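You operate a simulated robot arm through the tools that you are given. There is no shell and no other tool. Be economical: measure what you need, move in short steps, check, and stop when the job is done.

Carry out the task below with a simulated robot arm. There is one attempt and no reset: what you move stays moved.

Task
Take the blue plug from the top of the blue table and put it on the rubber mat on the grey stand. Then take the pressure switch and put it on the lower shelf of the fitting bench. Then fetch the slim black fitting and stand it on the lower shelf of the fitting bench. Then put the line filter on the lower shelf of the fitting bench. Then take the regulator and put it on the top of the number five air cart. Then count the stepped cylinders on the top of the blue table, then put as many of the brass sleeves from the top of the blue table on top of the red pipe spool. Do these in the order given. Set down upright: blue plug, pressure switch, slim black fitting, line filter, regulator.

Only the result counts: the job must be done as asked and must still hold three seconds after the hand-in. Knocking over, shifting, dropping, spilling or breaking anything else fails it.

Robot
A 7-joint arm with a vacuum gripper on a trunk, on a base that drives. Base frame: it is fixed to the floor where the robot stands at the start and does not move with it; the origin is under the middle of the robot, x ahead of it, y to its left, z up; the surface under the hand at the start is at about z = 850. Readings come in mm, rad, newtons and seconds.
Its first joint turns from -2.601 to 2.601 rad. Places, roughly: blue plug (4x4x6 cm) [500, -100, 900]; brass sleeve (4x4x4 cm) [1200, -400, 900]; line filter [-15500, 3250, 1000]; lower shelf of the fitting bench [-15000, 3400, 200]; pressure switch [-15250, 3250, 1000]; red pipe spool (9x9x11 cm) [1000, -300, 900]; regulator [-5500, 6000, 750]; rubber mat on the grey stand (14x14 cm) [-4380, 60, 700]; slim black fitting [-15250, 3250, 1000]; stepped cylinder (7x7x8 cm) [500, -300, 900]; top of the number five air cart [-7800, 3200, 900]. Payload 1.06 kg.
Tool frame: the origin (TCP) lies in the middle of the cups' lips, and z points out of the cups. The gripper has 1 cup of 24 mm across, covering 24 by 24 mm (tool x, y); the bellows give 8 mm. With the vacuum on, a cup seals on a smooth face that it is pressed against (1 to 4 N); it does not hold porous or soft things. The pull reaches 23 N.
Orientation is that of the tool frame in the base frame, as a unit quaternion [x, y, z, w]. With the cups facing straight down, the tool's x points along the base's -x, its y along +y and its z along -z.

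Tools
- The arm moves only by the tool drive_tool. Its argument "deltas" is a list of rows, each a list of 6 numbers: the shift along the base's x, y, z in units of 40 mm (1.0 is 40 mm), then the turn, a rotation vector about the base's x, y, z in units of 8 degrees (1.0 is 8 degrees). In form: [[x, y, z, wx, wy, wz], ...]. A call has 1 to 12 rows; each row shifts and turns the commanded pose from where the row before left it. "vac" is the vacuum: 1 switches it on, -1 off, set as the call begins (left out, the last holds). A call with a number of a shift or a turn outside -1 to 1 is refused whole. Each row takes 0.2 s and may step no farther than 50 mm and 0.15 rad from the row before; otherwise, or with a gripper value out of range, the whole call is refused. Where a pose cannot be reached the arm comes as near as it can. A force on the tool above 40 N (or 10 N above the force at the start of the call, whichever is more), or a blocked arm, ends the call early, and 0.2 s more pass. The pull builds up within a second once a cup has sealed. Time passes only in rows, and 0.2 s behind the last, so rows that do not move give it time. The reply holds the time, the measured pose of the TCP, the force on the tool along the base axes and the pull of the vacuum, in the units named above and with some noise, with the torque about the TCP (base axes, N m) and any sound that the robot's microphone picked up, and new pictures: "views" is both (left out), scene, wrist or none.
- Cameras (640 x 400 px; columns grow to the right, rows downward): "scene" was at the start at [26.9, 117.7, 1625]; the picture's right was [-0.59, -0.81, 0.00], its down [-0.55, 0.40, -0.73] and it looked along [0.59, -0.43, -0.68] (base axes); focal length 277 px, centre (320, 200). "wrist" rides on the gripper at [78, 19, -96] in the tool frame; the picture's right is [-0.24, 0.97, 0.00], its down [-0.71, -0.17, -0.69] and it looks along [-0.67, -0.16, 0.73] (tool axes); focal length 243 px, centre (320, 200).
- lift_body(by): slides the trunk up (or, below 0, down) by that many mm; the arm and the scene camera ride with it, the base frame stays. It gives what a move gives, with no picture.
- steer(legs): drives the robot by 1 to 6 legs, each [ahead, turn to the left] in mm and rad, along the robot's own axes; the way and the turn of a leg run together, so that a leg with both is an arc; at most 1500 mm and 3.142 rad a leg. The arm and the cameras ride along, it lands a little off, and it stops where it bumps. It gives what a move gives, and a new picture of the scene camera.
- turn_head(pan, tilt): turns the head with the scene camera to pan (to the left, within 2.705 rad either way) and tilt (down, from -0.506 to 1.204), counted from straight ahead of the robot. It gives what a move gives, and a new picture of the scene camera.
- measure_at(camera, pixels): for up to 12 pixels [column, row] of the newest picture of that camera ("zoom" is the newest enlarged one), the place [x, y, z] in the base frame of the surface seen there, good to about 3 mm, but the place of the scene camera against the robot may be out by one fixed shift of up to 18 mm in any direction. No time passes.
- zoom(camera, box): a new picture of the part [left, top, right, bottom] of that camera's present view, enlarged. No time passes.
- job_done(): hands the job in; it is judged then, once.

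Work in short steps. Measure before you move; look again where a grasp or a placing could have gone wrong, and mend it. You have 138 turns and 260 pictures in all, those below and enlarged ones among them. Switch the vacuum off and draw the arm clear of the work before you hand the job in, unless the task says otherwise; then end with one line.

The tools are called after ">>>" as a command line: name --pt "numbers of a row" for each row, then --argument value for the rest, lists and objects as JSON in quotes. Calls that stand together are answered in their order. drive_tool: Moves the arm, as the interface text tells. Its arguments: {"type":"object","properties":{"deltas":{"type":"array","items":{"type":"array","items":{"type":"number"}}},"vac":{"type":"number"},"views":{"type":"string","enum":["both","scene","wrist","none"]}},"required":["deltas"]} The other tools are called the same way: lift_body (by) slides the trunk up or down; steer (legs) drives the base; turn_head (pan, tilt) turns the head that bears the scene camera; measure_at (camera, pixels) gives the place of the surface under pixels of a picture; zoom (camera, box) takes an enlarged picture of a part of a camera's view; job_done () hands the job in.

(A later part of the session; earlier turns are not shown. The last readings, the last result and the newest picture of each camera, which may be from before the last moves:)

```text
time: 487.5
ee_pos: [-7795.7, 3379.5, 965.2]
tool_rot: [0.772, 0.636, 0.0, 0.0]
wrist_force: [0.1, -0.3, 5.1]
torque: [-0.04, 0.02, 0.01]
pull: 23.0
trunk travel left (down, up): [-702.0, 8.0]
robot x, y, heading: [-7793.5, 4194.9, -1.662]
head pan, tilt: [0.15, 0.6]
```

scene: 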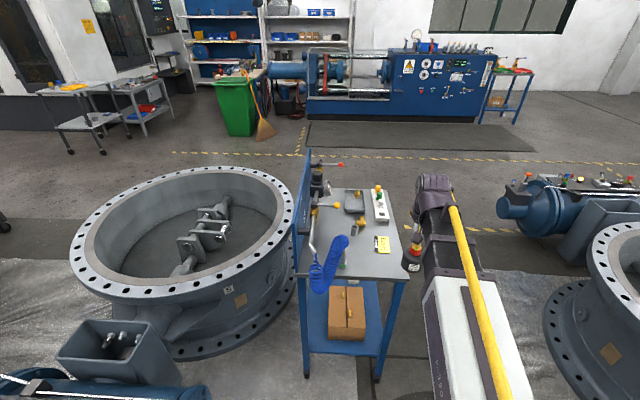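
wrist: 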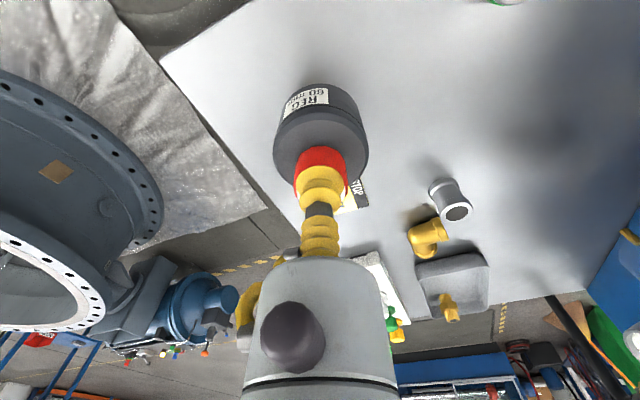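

Contact (5 N). I release, wait, and rise slowly.

>>> drive_tool --pt "0 0 0.015 0 0 0" --pt "0 0 0 0 0 0" --views "none"

>>> drive_tool --pt "0 0 0 0 0 0" --pt "0 0 0 0 0 0" --pt "0 0 0 0 0 0" --pt "0 0 0 0 0 0" --pt "0 0 0.03 0 0 0" --pt "0 0 0.03 0 0 0" --pt "0 0 0.05 0 0 0" --pt "0 0 0.1 0 0 0" --pt "0 0 0.3 0 0 0" --pt "0 0 0.7 0 0 0" --pt "0 0 0 0 0 0" --pt "0 0 0 0 0 0" --vac -1 --views "wrist"

>>> measure_at --camera "wrist" --pixels '[[322, 145], [312, 145], [332, 145], [322, 138], [322, 150]]'

```text
time: 488.1
ee_pos: [-7795.3, 3379.4, 962.8]
tool_rot: [0.771, 0.636, 0.0, 0.0]
wrist_force: [0.7, -0.1, 0.9]
torque: [-0.03, 0.04, 0.03]
pull: 23.2
trunk travel left (down, up): [-702.0, 8.0]
robot x, y, heading: [-7794.6, 4198.0, -1.665]
head pan, tilt: [0.15, 0.6]
```

```text
time: 490.7
ee_pos: [-7793.9, 3380.8, 1013.6]
tool_rot: [0.772, 0.636, -0.001, 0.0]
wrist_force: [-0.9, 0.2, 0.2]
torque: [-0.02, 0.0, 0.0]
pull: 0.0
trunk travel left (down, up): [-702.0, 8.0]
robot x, y, heading: [-7790.7, 4195.3, -1.66]
head pan, tilt: [0.15, 0.6]
```

wrist: 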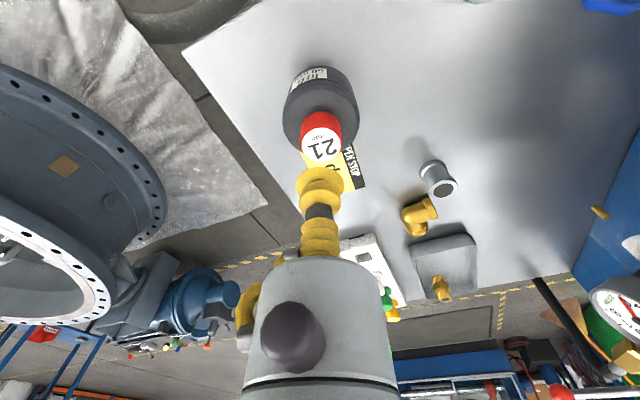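

```text
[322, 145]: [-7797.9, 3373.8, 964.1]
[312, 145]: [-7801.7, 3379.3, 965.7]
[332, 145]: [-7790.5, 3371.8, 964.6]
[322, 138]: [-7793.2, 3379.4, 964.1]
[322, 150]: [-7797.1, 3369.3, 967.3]
```

The regulator stands upright on cart five. I raise and draw the arm in, and measure the lane beside the cart for a way to the south aisle.

>>> drive_tool --pt "0 0.5 0.9 0 0 0" --pt "0 0.5 0.9 0 0 0" --pt "0 0.9 0.4 0 0 0" --pt "0 0.9 0 0 0 0" --pt "0 0.9 0 0 0 0" --pt "0 0.9 0 0 0 0" --views "scene"

>>> turn_head --pan -0.2 --tilt 0.7

>>> measure_at --camera "scene" --pixels '[[420, 250], [440, 200], [460, 250], [400, 180], [380, 150], [300, 200], [350, 140], [430, 160], [460, 180], [480, 300], [260, 250], [400, 120]]'

```text
time: 492.1
ee_pos: [-7795.4, 3563.4, 1100.8]
tool_rot: [0.772, 0.636, 0.0, 0.001]
wrist_force: [1.1, -0.9, 1.2]
torque: [-0.01, -0.01, -0.03]
pull: 0.0
trunk travel left (down, up): [-702.0, 8.0]
robot x, y, heading: [-7793.5, 4194.9, -1.659]
head pan, tilt: [0.15, 0.6]
```

scene: 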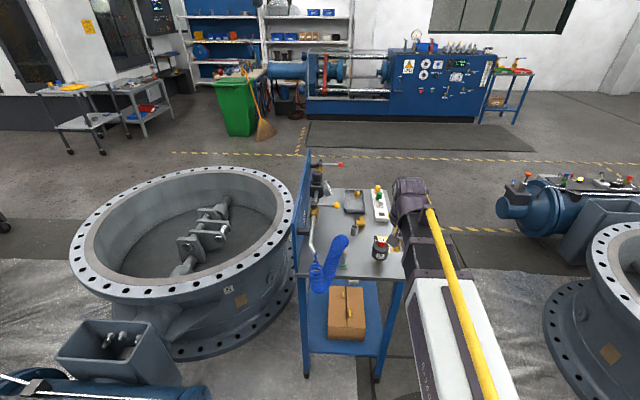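

```text
time: 492.9
ee_pos: [-7796.0, 3561.8, 1100.0]
tool_rot: [0.772, 0.635, 0.0, 0.0]
wrist_force: [-0.2, -0.6, 0.0]
torque: [-0.01, -0.03, -0.02]
pull: 0.1
trunk travel left (down, up): [-702.0, 8.0]
robot x, y, heading: [-7794.8, 4195.1, -1.662]
head pan, tilt: [-0.201, 0.7]
```

scene: 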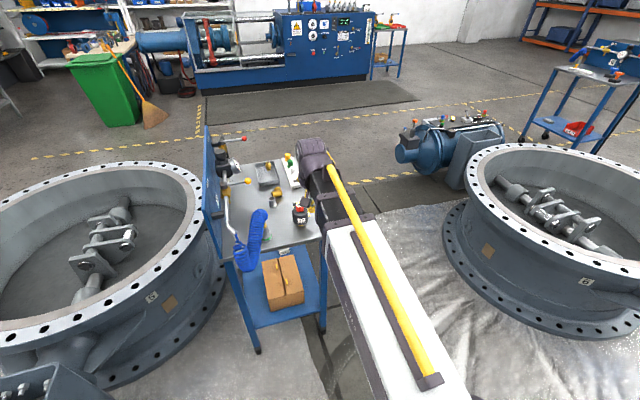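

```text
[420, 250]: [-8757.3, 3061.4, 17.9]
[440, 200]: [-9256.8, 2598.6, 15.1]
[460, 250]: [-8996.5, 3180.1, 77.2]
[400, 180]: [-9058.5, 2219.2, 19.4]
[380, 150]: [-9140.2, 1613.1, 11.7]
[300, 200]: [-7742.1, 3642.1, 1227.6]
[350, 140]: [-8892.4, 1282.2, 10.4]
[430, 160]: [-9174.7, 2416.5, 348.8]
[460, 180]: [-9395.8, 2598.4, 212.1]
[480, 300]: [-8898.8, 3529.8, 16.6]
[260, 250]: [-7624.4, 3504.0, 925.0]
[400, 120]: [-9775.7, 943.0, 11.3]
```

The lane west of cart five is about 1 m wide and leads to the south aisle. I back up, swing into it and drive through.

>>> steer --legs '[[-300, 0], [0, -0.7], [900, 0], [0, 0.79], [1500, 0], [950, 0]]'

>>> steer --legs '[[0, 1.57], [1500, 0], [1500, 0], [1000, 0]]'

>>> turn_head --pan 0.0 --tilt 0.4

```text
time: 515.0
ee_pos: [-8262.0, 732.7, 1099.8]
tool_rot: [0.728, 0.685, 0.0, 0.0]
wrist_force: [-0.6, 0.6, -0.4]
torque: [-0.02, -0.02, 0.0]
pull: 0.2
trunk travel left (down, up): [-702.0, 8.0]
robot x, y, heading: [-8342.4, 1360.5, -1.534]
head pan, tilt: [-0.201, 0.7]
```

scene: 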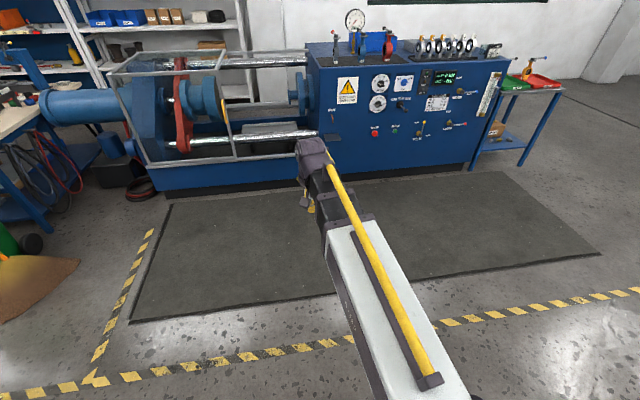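

```text
time: 538.0
ee_pos: [-3728.8, 1534.2, 1100.9]
tool_rot: [0.03, 1.0, 0.0, 0.0]
wrist_force: [0.9, -0.2, -0.2]
torque: [0.03, 0.0, 0.0]
pull: 0.1
trunk travel left (down, up): [-702.0, 8.0]
robot x, y, heading: [-4358.2, 1453.3, 0.039]
head pan, tilt: [-0.201, 0.7]
```

scene: 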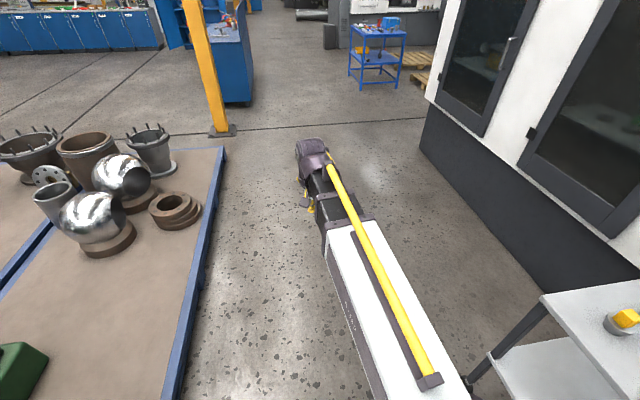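

```text
time: 538.8
ee_pos: [-3727.4, 1534.7, 1100.5]
tool_rot: [0.029, 1.0, 0.0, 0.0]
wrist_force: [-0.2, 0.1, -1.1]
torque: [0.01, 0.01, 0.01]
pull: 0.0
trunk travel left (down, up): [-702.0, 8.0]
robot x, y, heading: [-4356.5, 1449.4, 0.045]
head pan, tilt: [0.0, 0.4]
```

scene: 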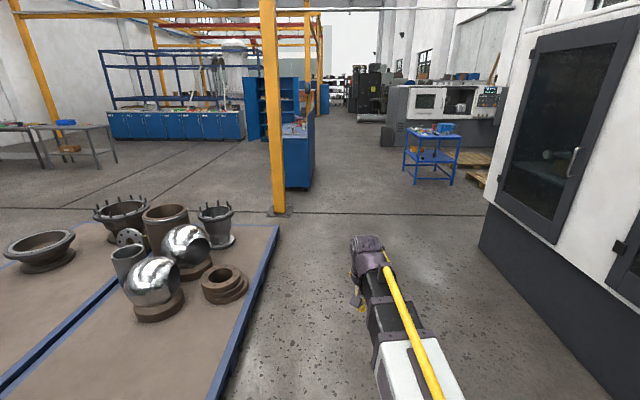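

The way is clear. I drive on past the machine toward the blue table's north side.

>>> steer --legs '[[0, -0.14], [1500, 0], [1500, 0], [1300, 0]]'

>>> turn_head --pan -0.7 --tilt 0.5

>>> zoom --camera "scene" --box '[160, 60, 480, 260]'

```text
time: 560.1
ee_pos: [570.9, 1019.7, 1100.1]
tool_rot: [0.092, 0.996, 0.0, 0.001]
wrist_force: [-1.0, 0.3, 0.2]
torque: [0.0, -0.01, 0.02]
pull: 0.1
trunk travel left (down, up): [-702.0, 8.0]
robot x, y, heading: [-62.1, 1015.7, -0.088]
head pan, tilt: [0.0, 0.4]
```

scene: 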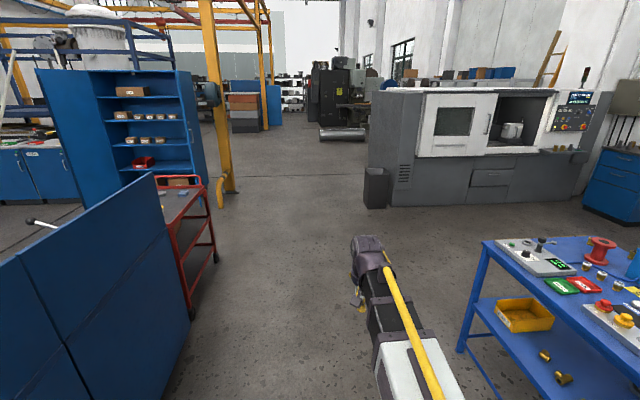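

```text
time: 561.2
ee_pos: [570.7, 1020.4, 1099.8]
tool_rot: [0.092, 0.996, 0.0, 0.0]
wrist_force: [0.2, 0.8, 0.0]
torque: [-0.01, 0.0, 0.02]
pull: 0.0
trunk travel left (down, up): [-702.0, 8.0]
robot x, y, heading: [-62.9, 1017.3, -0.088]
head pan, tilt: [-0.7, 0.499]
```

scene: 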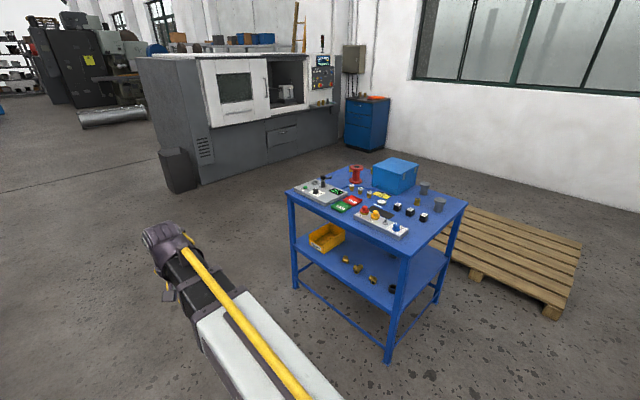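

```text
2.00 times, centred on (320, 160) of scene
```

zoom: 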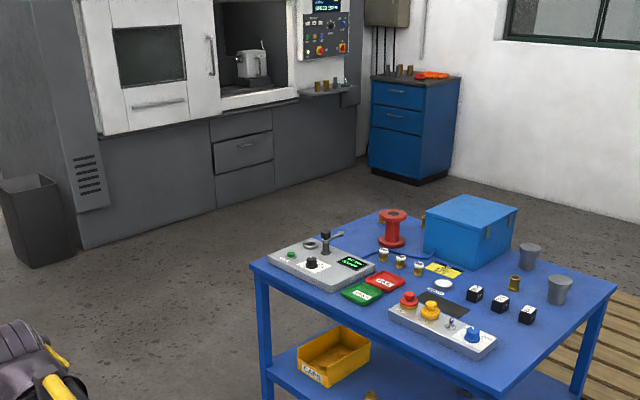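

I measure the table's corners for a standing place on its north side.

>>> measure_at --camera "scene" --pixels '[[287, 193], [407, 254], [466, 206], [350, 168], [295, 286], [388, 355], [356, 165], [180, 185], [425, 188], [439, 202], [417, 200], [372, 172]]'

```text
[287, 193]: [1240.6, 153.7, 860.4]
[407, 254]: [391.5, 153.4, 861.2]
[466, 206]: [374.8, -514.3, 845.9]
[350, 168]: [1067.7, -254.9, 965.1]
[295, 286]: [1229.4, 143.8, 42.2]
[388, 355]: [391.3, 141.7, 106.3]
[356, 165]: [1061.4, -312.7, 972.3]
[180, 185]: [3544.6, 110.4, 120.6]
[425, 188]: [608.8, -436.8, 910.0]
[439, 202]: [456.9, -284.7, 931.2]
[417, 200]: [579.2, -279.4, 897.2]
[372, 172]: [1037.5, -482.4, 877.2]
```

The table spans x 390..1240, y -515..153. I drive to (1000,1016), turn to face -y, and move in to y≈525.

>>> steer --legs '[[0, 0.08], [1060, 0], [0, -1.56]]'

>>> turn_head --pan 0.0 --tilt 0.7

```text
time: 571.0
ee_pos: [1068.8, 387.4, 1099.3]
tool_rot: [0.737, 0.676, 0.0, 0.0]
wrist_force: [0.1, 0.0, 0.5]
torque: [0.02, 0.01, 0.04]
pull: 0.0
trunk travel left (down, up): [-702.0, 8.0]
robot x, y, heading: [1003.7, 1015.3, -1.556]
head pan, tilt: [-0.7, 0.499]
```

scene: 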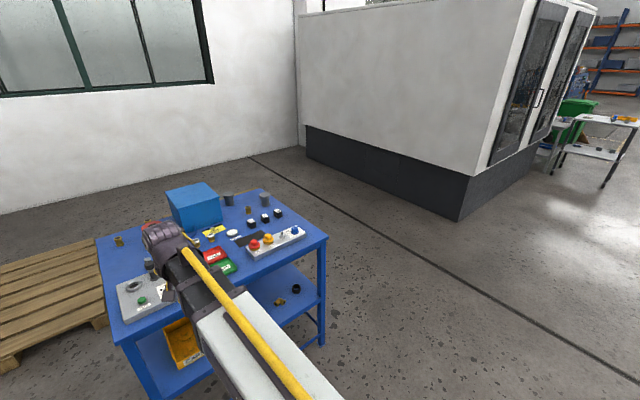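

```text
time: 572.0
ee_pos: [1069.3, 387.5, 1100.9]
tool_rot: [0.737, 0.675, 0.0, 0.0]
wrist_force: [0.2, 0.2, -0.7]
torque: [0.01, 0.03, 0.05]
pull: 0.0
trunk travel left (down, up): [-702.0, 8.0]
robot x, y, heading: [1003.9, 1014.5, -1.553]
head pan, tilt: [0.0, 0.7]
```

scene: 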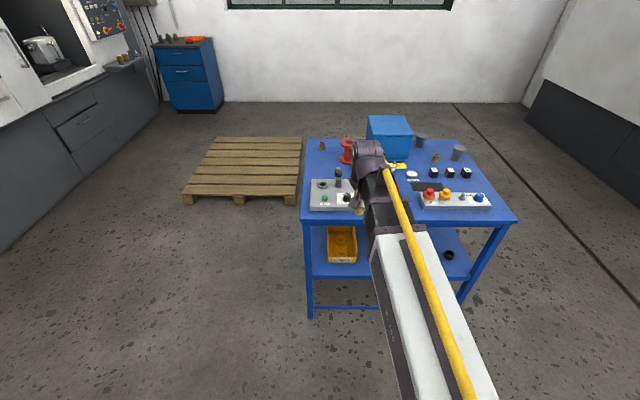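

I zoom in on the table top to count the stepped cylinders and find all sleeves.

>>> zoom --camera "scene" --box '[295, 105, 520, 225]'

>>> steer --legs '[[480, 0]]'

>>> zoom --camera "scene" --box '[220, 140, 560, 340]'

>>> drive_tool --pt "0 0 0 0 0 0" --views "wrist"

```text
2.84 times, centred on (408, 165) of scene
```

zoom: 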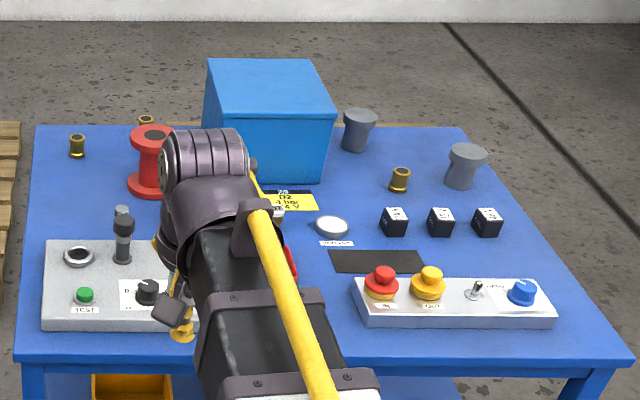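

```text
time: 574.9
ee_pos: [1078.0, -89.3, 1100.1]
tool_rot: [0.736, 0.677, 0.0, -0.001]
wrist_force: [-0.9, -0.7, 0.3]
torque: [0.0, 0.0, -0.03]
pull: 0.1
trunk travel left (down, up): [-702.0, 8.0]
robot x, y, heading: [1012.9, 540.7, -1.556]
head pan, tilt: [0.0, 0.7]
```

scene: 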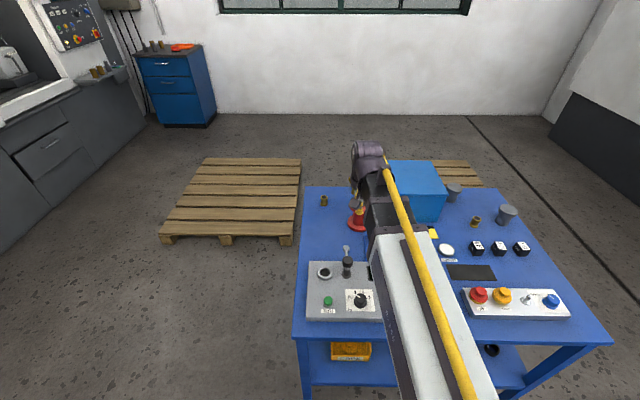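

```text
1.88 times, centred on (390, 240) of scene
```

zoom: 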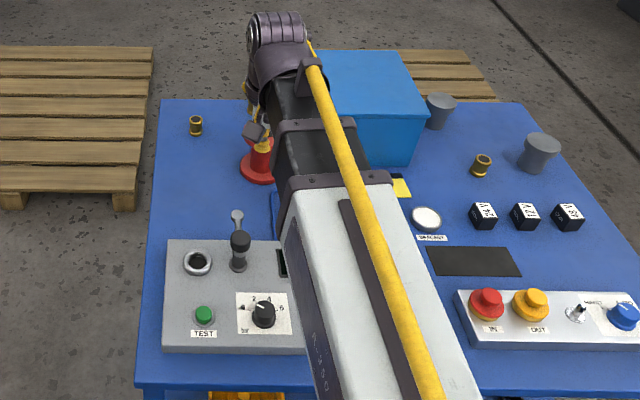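

```text
time: 575.3
ee_pos: [1078.6, -90.0, 1101.5]
tool_rot: [0.736, 0.677, 0.0, 0.0]
wrist_force: [-0.1, -0.4, -0.3]
torque: [0.0, -0.02, 0.03]
pull: 0.1
trunk travel left (down, up): [-702.0, 8.0]
robot x, y, heading: [1013.7, 541.1, -1.553]
head pan, tilt: [0.0, 0.7]
```

wrist: 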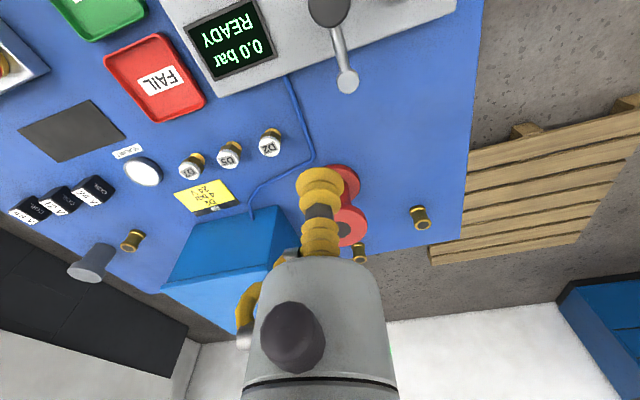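

I see two grey stepped cylinders and three sleeves, but the blue box could hide more. I move the wrist camera above the box to look behind it.

>>> drive_tool --pt "-0.8 -0.4 0.8 0 0 0" --pt "-0.8 -0.4 0.8 0 0 0" --pt "-0.8 -0.4 0.8 0 0 0" --pt "-0.8 -0.4 0.8 0 0 0" --pt "-0.8 -0.4 0.8 0 0 0" --pt "-0.8 -0.4 0 0 0 0" --views "both"

>>> zoom --camera "wrist" --box '[60, 80, 480, 300]'

```text
time: 576.7
ee_pos: [885.6, -184.1, 1260.9]
tool_rot: [0.735, 0.678, 0.0, 0.001]
wrist_force: [0.2, 0.1, 0.0]
torque: [-0.01, 0.0, 0.01]
pull: 0.0
trunk travel left (down, up): [-702.0, 8.0]
robot x, y, heading: [1014.1, 540.0, -1.556]
head pan, tilt: [0.0, 0.7]
```

scene: 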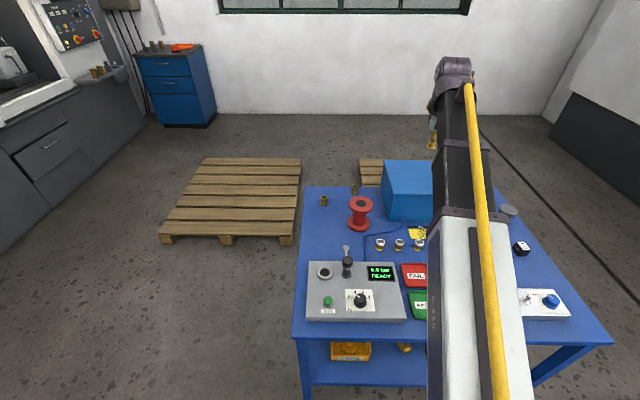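
wrist: 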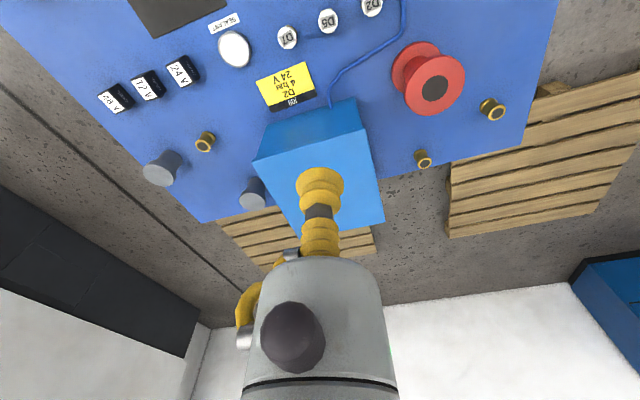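

```text
1.52 times, centred on (270, 190) of wrist
```

zoom: 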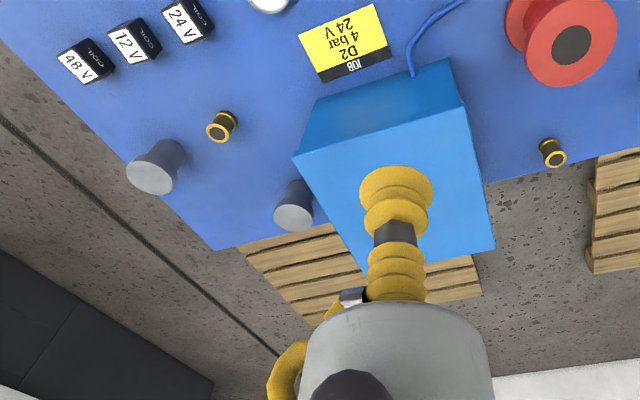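

The strip right behind the box is still hidden. I measure the box's rear edge to see if a 7 cm piece could fit there.

>>> measure_at --camera "wrist" --pixels '[[254, 161], [365, 128], [384, 220], [303, 232], [284, 120], [354, 98], [200, 218], [250, 212], [400, 170], [164, 168], [253, 192], [375, 180]]'

```text
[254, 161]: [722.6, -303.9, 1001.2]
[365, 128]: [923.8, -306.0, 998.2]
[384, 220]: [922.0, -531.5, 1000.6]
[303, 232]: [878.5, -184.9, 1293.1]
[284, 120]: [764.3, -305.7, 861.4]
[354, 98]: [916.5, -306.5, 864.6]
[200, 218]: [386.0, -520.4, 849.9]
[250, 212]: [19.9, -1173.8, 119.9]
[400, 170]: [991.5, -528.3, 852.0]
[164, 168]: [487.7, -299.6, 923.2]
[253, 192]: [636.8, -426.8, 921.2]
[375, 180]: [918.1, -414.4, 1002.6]
```

The box reaches past the table's rear edge, so nothing hides behind it. I enlarge the grey pieces to check that both are stepped cylinders, and look at the other small pieces.

>>> zoom --camera "wrist" --box '[130, 120, 290, 220]'

>>> zoom --camera "wrist" --box '[270, 0, 530, 180]'

```text
4.00 times, centred on (210, 170) of wrist
```

zoom: 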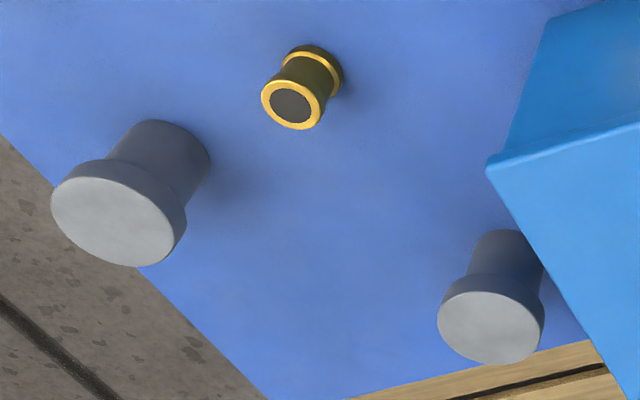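

```text
2.22 times, centred on (400, 90) of wrist
```

zoom: 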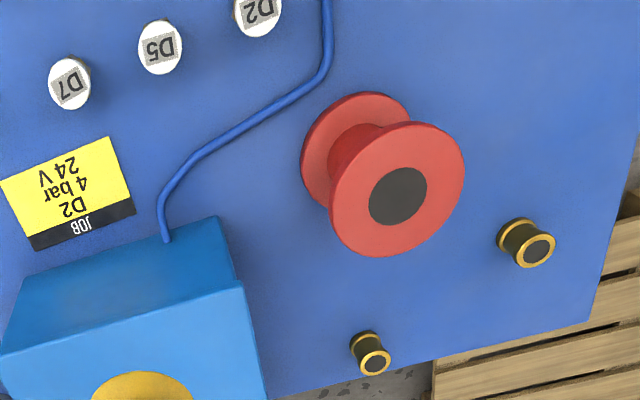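

Both grey pieces are stepped, so the count is 2. I measure the spool's top and the three sleeves.

>>> measure_at --camera "wrist" --pixels '[[493, 110], [488, 112], [423, 160], [207, 145], [435, 87], [455, 87], [416, 87], [435, 68], [435, 108], [500, 112]]'

>>> drive_tool --pt "0.9 0 -0.5 0 0 0" --pt "0.9 0 -0.5 0 0 0" --pt "0.9 -0.3 -0.5 0 0 0" --pt "0.9 -0.3 -0.5 0 0 0" --pt "0.9 -0.4 -0.5 0 0 0" --pt "0.9 -0.5 -0.5 0 0 0" --pt "0.9 -0.5 -0.4 0 0 0" --views "wrist"

```text
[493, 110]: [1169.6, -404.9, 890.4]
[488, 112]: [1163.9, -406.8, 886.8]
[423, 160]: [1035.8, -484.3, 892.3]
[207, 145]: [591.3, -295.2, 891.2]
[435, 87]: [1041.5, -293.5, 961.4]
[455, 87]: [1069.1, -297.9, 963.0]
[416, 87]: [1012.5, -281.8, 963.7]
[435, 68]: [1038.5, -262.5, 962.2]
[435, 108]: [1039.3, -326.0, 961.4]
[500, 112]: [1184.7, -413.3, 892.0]
```

```text
time: 578.3
ee_pos: [1139.5, -267.9, 1125.3]
tool_rot: [0.736, 0.677, 0.0, -0.001]
wrist_force: [0.4, 0.4, 0.4]
torque: [0.01, -0.01, 0.0]
pull: 0.1
trunk travel left (down, up): [-702.0, 8.0]
robot x, y, heading: [1013.7, 539.3, -1.553]
head pan, tilt: [0.0, 0.7]
```

wrist: 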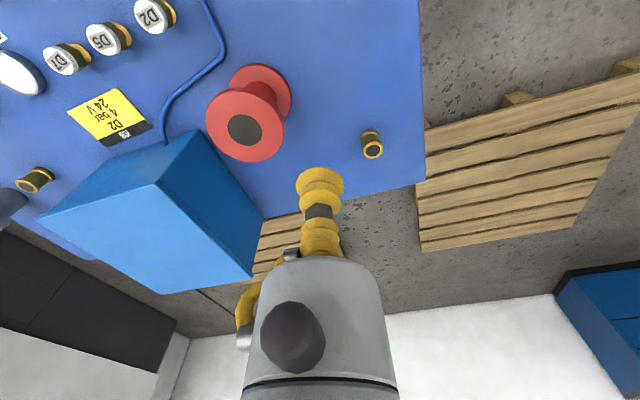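

The sleeves' and the spool's dark centres are flat, level with their rims (891 and 962). I drive 40 mm closer and go over the east sleeve.

>>> steer --legs '[[40, 0]]'

>>> drive_tool --pt "0.7 -0.3 0 0 0 0" --pt "0 -0.6 -0.6 0 0 0" --pt "0 0 -0.9 0 0 0" --views "wrist"

>>> zoom --camera "wrist" --box '[290, 90, 410, 170]'

```text
time: 579.1
ee_pos: [1139.6, -307.6, 1126.0]
tool_rot: [0.736, 0.677, 0.0, -0.001]
wrist_force: [0.4, -0.1, -0.2]
torque: [-0.01, -0.01, 0.06]
pull: 0.0
trunk travel left (down, up): [-702.0, 8.0]
robot x, y, heading: [1011.6, 499.0, -1.55]
head pan, tilt: [0.0, 0.7]
```

scene: 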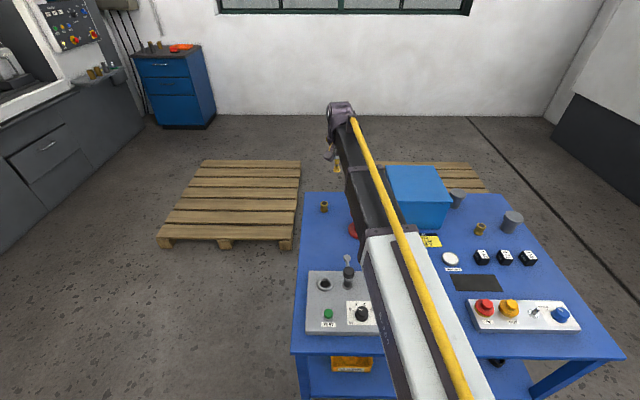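

```text
time: 579.9
ee_pos: [1167.5, -342.5, 1065.5]
tool_rot: [0.735, 0.678, 0.0, 0.0]
wrist_force: [-0.4, 0.0, -0.4]
torque: [0.01, 0.03, -0.01]
pull: 0.0
trunk travel left (down, up): [-702.0, 8.0]
robot x, y, heading: [1010.8, 501.7, -1.556]
head pan, tilt: [0.0, 0.7]
```

wrist: 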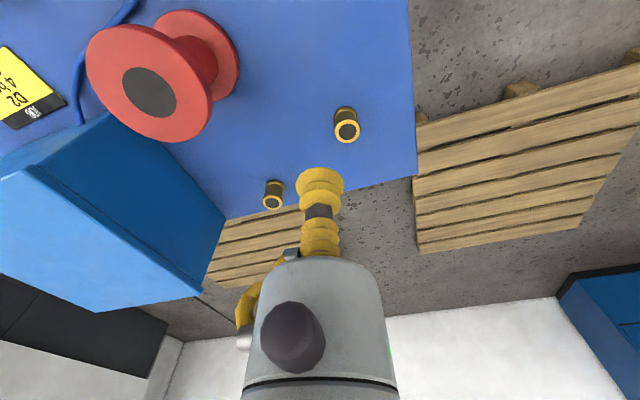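

```text
5.00 times, centred on (350, 130) of wrist
```

zoom: 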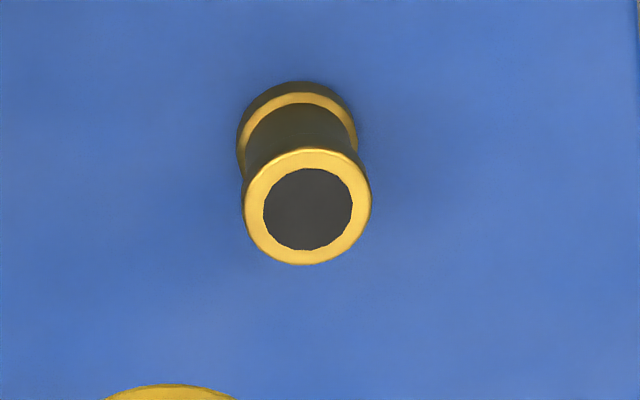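

I measure the sleeve's centre at (347,131) and the spool's rim again.

>>> measure_at --camera "wrist" --pixels '[[347, 131], [336, 131], [358, 131], [347, 121], [347, 141], [150, 93], [92, 62], [208, 122], [190, 55], [110, 125], [320, 60]]'

```text
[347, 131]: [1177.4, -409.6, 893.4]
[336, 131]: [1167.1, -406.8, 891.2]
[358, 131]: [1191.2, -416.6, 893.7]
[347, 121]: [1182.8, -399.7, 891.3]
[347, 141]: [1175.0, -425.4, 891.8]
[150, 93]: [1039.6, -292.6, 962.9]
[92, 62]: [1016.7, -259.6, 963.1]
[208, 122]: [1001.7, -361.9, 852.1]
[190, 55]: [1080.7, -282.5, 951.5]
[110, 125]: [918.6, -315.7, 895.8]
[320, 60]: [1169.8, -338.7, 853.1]
```

Sleeve centre (1178.5,-411,892); spool centre (1040,-293,962). I go over the sleeve, descend and grip.

>>> drive_tool --pt "0.14 -0.85 0 0 0 0" --pt "0.14 -0.86 0 0 0 0" --pt "0 0 -1 0 0 0" --pt "0 0 -1 0 0 0" --pt "0 0 -1 0 0 0" --pt "0 0 -1 0 0 0" --pt "0 0 -0.25 0 0 0" --pt "0 0 -0.1 0 0 0" --pt "0 0 -0.05 0 0 0" --pt "0 0 0 0 0 0" --pt "0 0 0 0 0 0" --vac 1 --views "wrist"

```text
time: 582.3
ee_pos: [1178.7, -411.0, 890.7]
tool_rot: [0.737, 0.676, 0.0, -0.001]
wrist_force: [1.1, 0.7, -0.3]
torque: [-0.03, 0.0, -0.01]
pull: 22.4
trunk travel left (down, up): [-702.0, 8.0]
robot x, y, heading: [1011.3, 497.1, -1.549]
head pan, tilt: [0.0, 0.7]
```

wrist: 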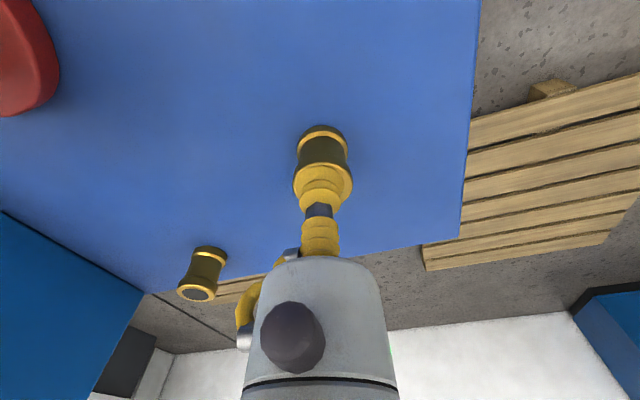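

Sealed. I lift to z≈1060, carry it over the spool's east half at (1060,-293), and lower to just above.

>>> drive_tool --pt "0 0 0.3 0 0 0" --pt "0 0 1 0 0 0" --pt "0 0 1 0 0 0" --pt "0 0 1 0 0 0" --pt "0 0 0.9 0 0 0" --pt "-0.742 0.7375 0 0 0 0" --pt "-0.742 0.7375 0 0 0 0" --pt "-0.742 0.7375 0 0 0 0" --pt "-0.742 0.7375 0 0 0 0" --pt "0 0 -0.9 0 0 0" --pt "0 0 -0.2 0 0 0" --pt "0 0 0 0 0 0" --views "wrist"

>>> zoom --camera "wrist" --box '[220, 60, 420, 220]'

```text
time: 584.9
ee_pos: [1060.2, -294.7, 1012.0]
tool_rot: [0.735, 0.678, 0.0, 0.0]
wrist_force: [-1.1, 0.1, -0.4]
torque: [-0.01, -0.03, 0.01]
pull: 22.8
trunk travel left (down, up): [-702.0, 8.0]
robot x, y, heading: [1015.9, 502.3, -1.553]
head pan, tilt: [0.0, 0.7]
```

wrist: 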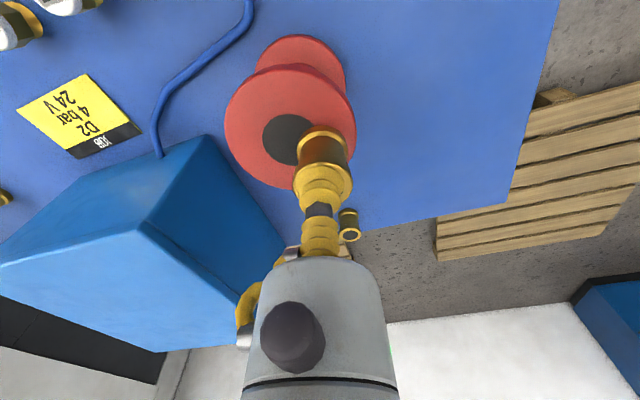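

```text
2.50 times, centred on (320, 140) of wrist
```

zoom: 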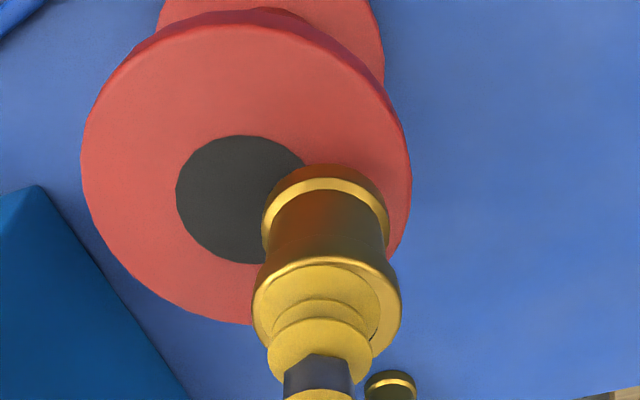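

The sleeve sits over the spool's east half. I lower in fine steps to contact.

>>> drive_tool --pt "0 0 -0.15 0 0 0" --pt "0 0 -0.04 0 0 0" --pt "0 0 0 0 0 0" --views "none"

>>> drive_tool --pt "0 0 -0.04 0 0 0" --pt "0 0 0 0 0 0" --views "none"

>>> drive_tool --pt "0 0 -0.03 0 0 0" --pt "0 0 0 0 0 0" --views "none"

```text
time: 585.7
ee_pos: [1058.8, -294.0, 1005.8]
tool_rot: [0.736, 0.678, 0.0, 0.0]
wrist_force: [-0.8, 0.7, -0.3]
torque: [0.02, -0.03, 0.02]
pull: 22.9
trunk travel left (down, up): [-702.0, 8.0]
robot x, y, heading: [1016.5, 505.0, -1.558]
head pan, tilt: [0.0, 0.7]
```

```text
time: 586.3
ee_pos: [1059.9, -293.1, 1003.5]
tool_rot: [0.736, 0.677, 0.0, 0.0]
wrist_force: [0.0, 0.2, -1.0]
torque: [0.01, 0.02, -0.01]
pull: 22.7
trunk travel left (down, up): [-702.0, 8.0]
robot x, y, heading: [1010.2, 498.7, -1.556]
head pan, tilt: [0.0, 0.7]
```

```text
time: 586.9
ee_pos: [1060.6, -293.2, 1003.7]
tool_rot: [0.736, 0.677, 0.0, 0.0]
wrist_force: [0.2, 0.0, -0.3]
torque: [-0.03, 0.02, 0.03]
pull: 22.6
trunk travel left (down, up): [-702.0, 8.0]
robot x, y, heading: [1013.8, 499.1, -1.556]
head pan, tilt: [0.0, 0.7]
```

A little lower still.

>>> drive_tool --pt "0 0 -0.03 0 0 0" --pt "0 0 0 0 0 0" --views "none"

>>> drive_tool --pt "0 0 -0.03 0 0 0" --pt "0 0 0 0 0 0" --views "none"

>>> drive_tool --pt "0 0 -0.02 0 0 0" --pt "0 0 0 0 0 0" --views "none"

```text
time: 587.5
ee_pos: [1059.8, -293.3, 1002.2]
tool_rot: [0.736, 0.677, -0.001, 0.0]
wrist_force: [0.3, -0.3, -1.5]
torque: [0.04, 0.01, -0.02]
pull: 23.0
trunk travel left (down, up): [-702.0, 8.0]
robot x, y, heading: [1009.5, 494.8, -1.558]
head pan, tilt: [0.0, 0.7]
```

```text
time: 588.1
ee_pos: [1060.0, -293.4, 1000.6]
tool_rot: [0.736, 0.676, 0.0, 0.0]
wrist_force: [-0.3, 0.1, -1.3]
torque: [0.0, -0.02, 0.01]
pull: 23.5
trunk travel left (down, up): [-702.0, 8.0]
robot x, y, heading: [1011.9, 497.5, -1.557]
head pan, tilt: [0.0, 0.7]
```

```text
time: 588.7
ee_pos: [1061.2, -293.9, 1001.1]
tool_rot: [0.736, 0.676, 0.0, 0.0]
wrist_force: [0.3, 0.1, -1.4]
torque: [0.01, 0.0, -0.02]
pull: 22.8
trunk travel left (down, up): [-702.0, 8.0]
robot x, y, heading: [1010.7, 495.9, -1.553]
head pan, tilt: [0.0, 0.7]
5 turns are left
```

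With few turns left I batch steps. I lower 2.5 mm more, release, rise slowly, travel to the west sleeve, and look at it there and at the first sleeve's state.

>>> drive_tool --pt "0 0 -0.03 0 0 0" --pt "0 0 -0.03 0 0 0" --pt "0 0 0 0 0 0" --views "none"

>>> drive_tool --pt "0 0 0 0 0 0" --pt "0 0 0 0 0 0" --pt "0 0 0 0 0 0" --pt "0 0 0 0 0 0" --pt "0 0 0.03 0 0 0" --pt "0 0 0.03 0 0 0" --pt "0 0 0.06 0 0 0" --pt "0 0 0.1 0 0 0" --pt "0 0 0.3 0 0 0" --pt "0 0 1 0 0 0" --pt "0 0 0 0 0 0" --vac -1 --views "wrist"

>>> drive_tool --pt "-1 0.142 0 0 0 0" --pt "-1 0.142 0 0 0 0" --pt "-1 0.142 0 0 0 0" --pt "-1 0.142 0 0 0 0" --pt "-1 0.142 0 0 0 0" --pt "-1 0.142 0 0 0 0" --pt "-1 0.142 0 0 0 0" --pt "-1 0.142 0 0 0 0" --pt "-1 0.142 0 0 0 0" --pt "-1 0.142 0 0 0 0" --pt "-1 0.142 0 0 0 0" --pt "-1 0.142 0 0 0 0" --views "wrist"

>>> measure_at --camera "wrist" --pixels '[[340, 133], [332, 133], [348, 133], [340, 125], [340, 141], [332, 125], [348, 125], [332, 141], [348, 141], [356, 133], [324, 133], [340, 149]]'

>>> zoom --camera "wrist" --box '[280, 90, 400, 170]'

```text
time: 589.5
ee_pos: [1061.8, -292.5, 999.6]
tool_rot: [0.736, 0.677, -0.001, 0.001]
wrist_force: [-0.7, -3.6, 16.1]
torque: [-0.03, 0.05, 0.02]
pull: 22.8
trunk travel left (down, up): [-702.0, 8.0]
robot x, y, heading: [1009.2, 496.0, -1.552]
head pan, tilt: [0.0, 0.7]
```

```text
time: 591.9
ee_pos: [1059.5, -294.6, 1057.8]
tool_rot: [0.736, 0.677, 0.0, 0.0]
wrist_force: [0.7, 0.7, -0.4]
torque: [-0.02, -0.02, 0.01]
pull: 0.1
trunk travel left (down, up): [-702.0, 8.0]
robot x, y, heading: [1012.7, 502.9, -1.553]
head pan, tilt: [0.0, 0.7]
```

wrist: 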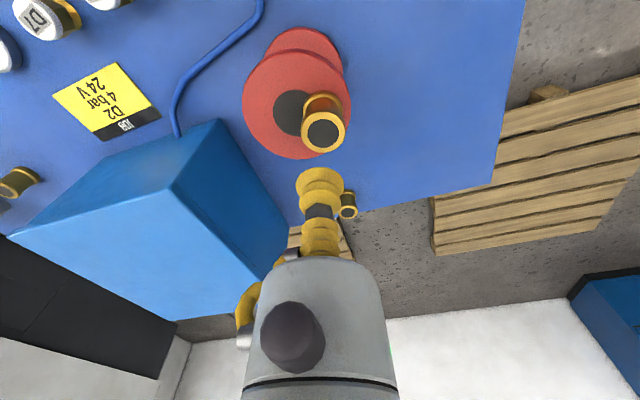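

```text
time: 594.5
ee_pos: [579.1, -225.1, 1057.1]
tool_rot: [0.736, 0.677, 0.0, 0.0]
wrist_force: [0.7, -0.6, 0.4]
torque: [0.02, 0.03, 0.02]
pull: 0.0
trunk travel left (down, up): [-702.0, 8.0]
robot x, y, heading: [1010.5, 497.5, -1.556]
head pan, tilt: [0.0, 0.7]
```

wrist: 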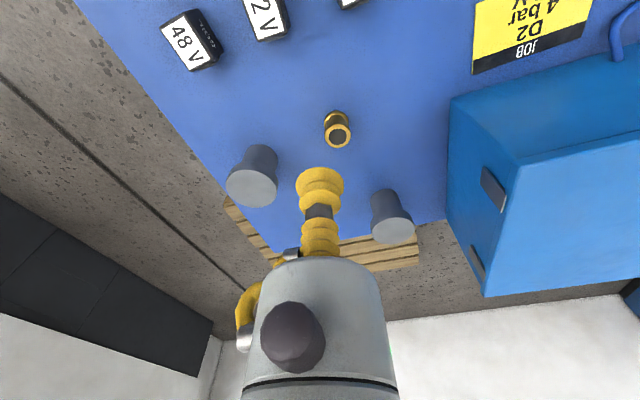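

```text
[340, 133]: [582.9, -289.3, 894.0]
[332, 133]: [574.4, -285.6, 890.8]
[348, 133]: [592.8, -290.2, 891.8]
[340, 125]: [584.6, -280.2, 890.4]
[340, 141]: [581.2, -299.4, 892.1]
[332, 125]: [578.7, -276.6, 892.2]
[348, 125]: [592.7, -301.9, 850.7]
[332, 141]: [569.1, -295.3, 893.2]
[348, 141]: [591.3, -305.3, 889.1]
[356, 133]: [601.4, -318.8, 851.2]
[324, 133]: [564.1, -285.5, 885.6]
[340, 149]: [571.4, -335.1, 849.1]
```

```text
5.00 times, centred on (340, 130) of wrist
4 turns are left
```

zoom: 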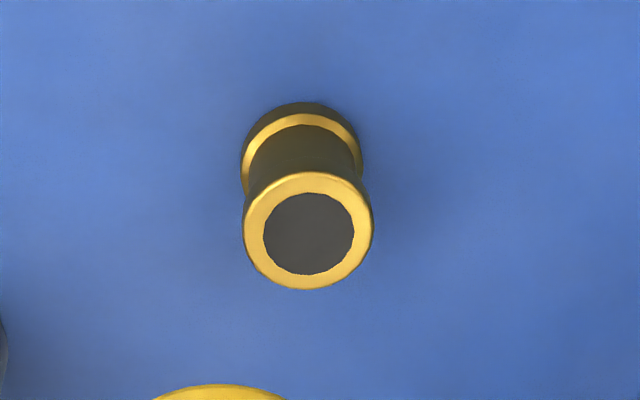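

The first sleeve stands on the spool. The west sleeve's centre is (579,-292,892): I grip it, lift, carry it over the box to the spool's west half (1019,-293) and lower close to contact.

>>> drive_tool --pt "0 -0.85 0 0 0 0" --pt "0 -0.83 0 0 0 0" --pt "0 0 -1 0 0 0" --pt "0 0 -1 0 0 0" --pt "0 0 -1 0 0 0" --pt "0 0 -0.8 0 0 0" --pt "0 0 -0.25 0 0 0" --pt "0 0 -0.1 0 0 0" --pt "0 0 -0.08 0 0 0" --pt "0 0 0 0 0 0" --pt "0 0 0 0 0 0" --pt "0 0 0 0 0 0" --vac 1 --views "wrist"

>>> drive_tool --pt "0 0 0.2 0 0 0" --pt "0 0 0.4 0 0 0" --pt "0 0 1 0 0 0" --pt "0 0 1 0 0 0" --pt "0 0 1 0 0 0" --pt "0 0 1 0 0 0" --views "none"

>>> drive_tool --pt "1 0 0 0 0 0" --pt "1 0 0 0 0 0" --pt "1 0 0 0 0 0" --pt "1 0 0 0 0 0" --pt "1 0 0 0 0 0" --pt "1 0 0 0 0 0" --pt "1 0 0 0 0 0" --pt "1 0 0 0 0 0" --pt "1 0 0 0 0 0" --pt "1 0 0 0 0 0" --pt "1 0 0 0 0 0" --pt "0 0 0 0 0 0" --views "none"

>>> drive_tool --pt "0 0 -0.8 0 0 0" --pt "0 0 -0.4 0 0 0" --pt "0 0 -0.25 0 0 0" --pt "0 0 0 0 0 0" --views "wrist"

>>> zoom --camera "wrist" --box '[240, 60, 440, 220]'

```text
time: 597.1
ee_pos: [579.7, -292.2, 890.6]
tool_rot: [0.736, 0.677, 0.0, 0.0]
wrist_force: [-0.9, 1.6, 0.7]
torque: [-0.01, 0.02, -0.04]
pull: 23.0
trunk travel left (down, up): [-702.0, 8.0]
robot x, y, heading: [1009.5, 503.2, -1.553]
head pan, tilt: [0.0, 0.7]
```

wrist: 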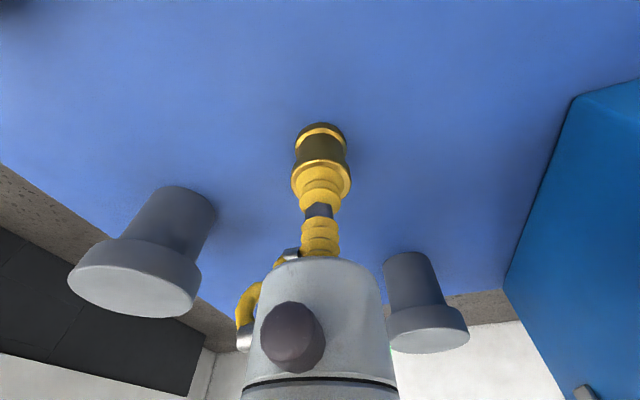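

```text
time: 598.5
ee_pos: [580.0, -293.2, 1073.6]
tool_rot: [0.736, 0.677, 0.0, 0.0]
wrist_force: [0.5, 0.2, -0.9]
torque: [0.01, -0.01, -0.02]
pull: 22.5
trunk travel left (down, up): [-702.0, 8.0]
robot x, y, heading: [1014.9, 500.9, -1.553]
head pan, tilt: [0.0, 0.7]
```

```text
time: 601.1
ee_pos: [1020.6, -292.4, 1072.9]
tool_rot: [0.736, 0.676, 0.0, 0.0]
wrist_force: [0.1, -0.1, -2.2]
torque: [0.0, 0.01, 0.0]
pull: 23.4
trunk travel left (down, up): [-702.0, 8.0]
robot x, y, heading: [1010.8, 499.0, -1.549]
head pan, tilt: [0.0, 0.7]
```

```text
time: 602.1
ee_pos: [1020.5, -293.0, 1015.0]
tool_rot: [0.736, 0.677, 0.0, 0.0]
wrist_force: [0.0, 0.4, -1.8]
torque: [0.02, 0.0, 0.0]
pull: 23.0
trunk travel left (down, up): [-702.0, 8.0]
robot x, y, heading: [1014.6, 499.7, -1.552]
head pan, tilt: [0.0, 0.7]
```

wrist: 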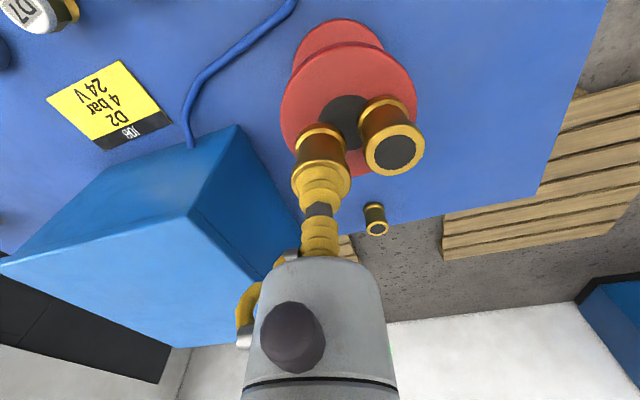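

```text
2.50 times, centred on (340, 140) of wrist
3 turns are left
```

zoom: 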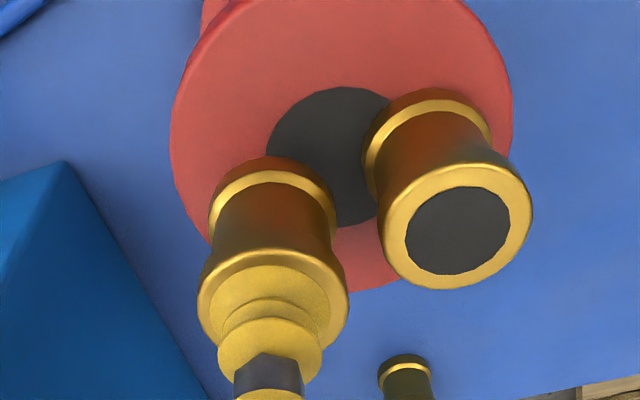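

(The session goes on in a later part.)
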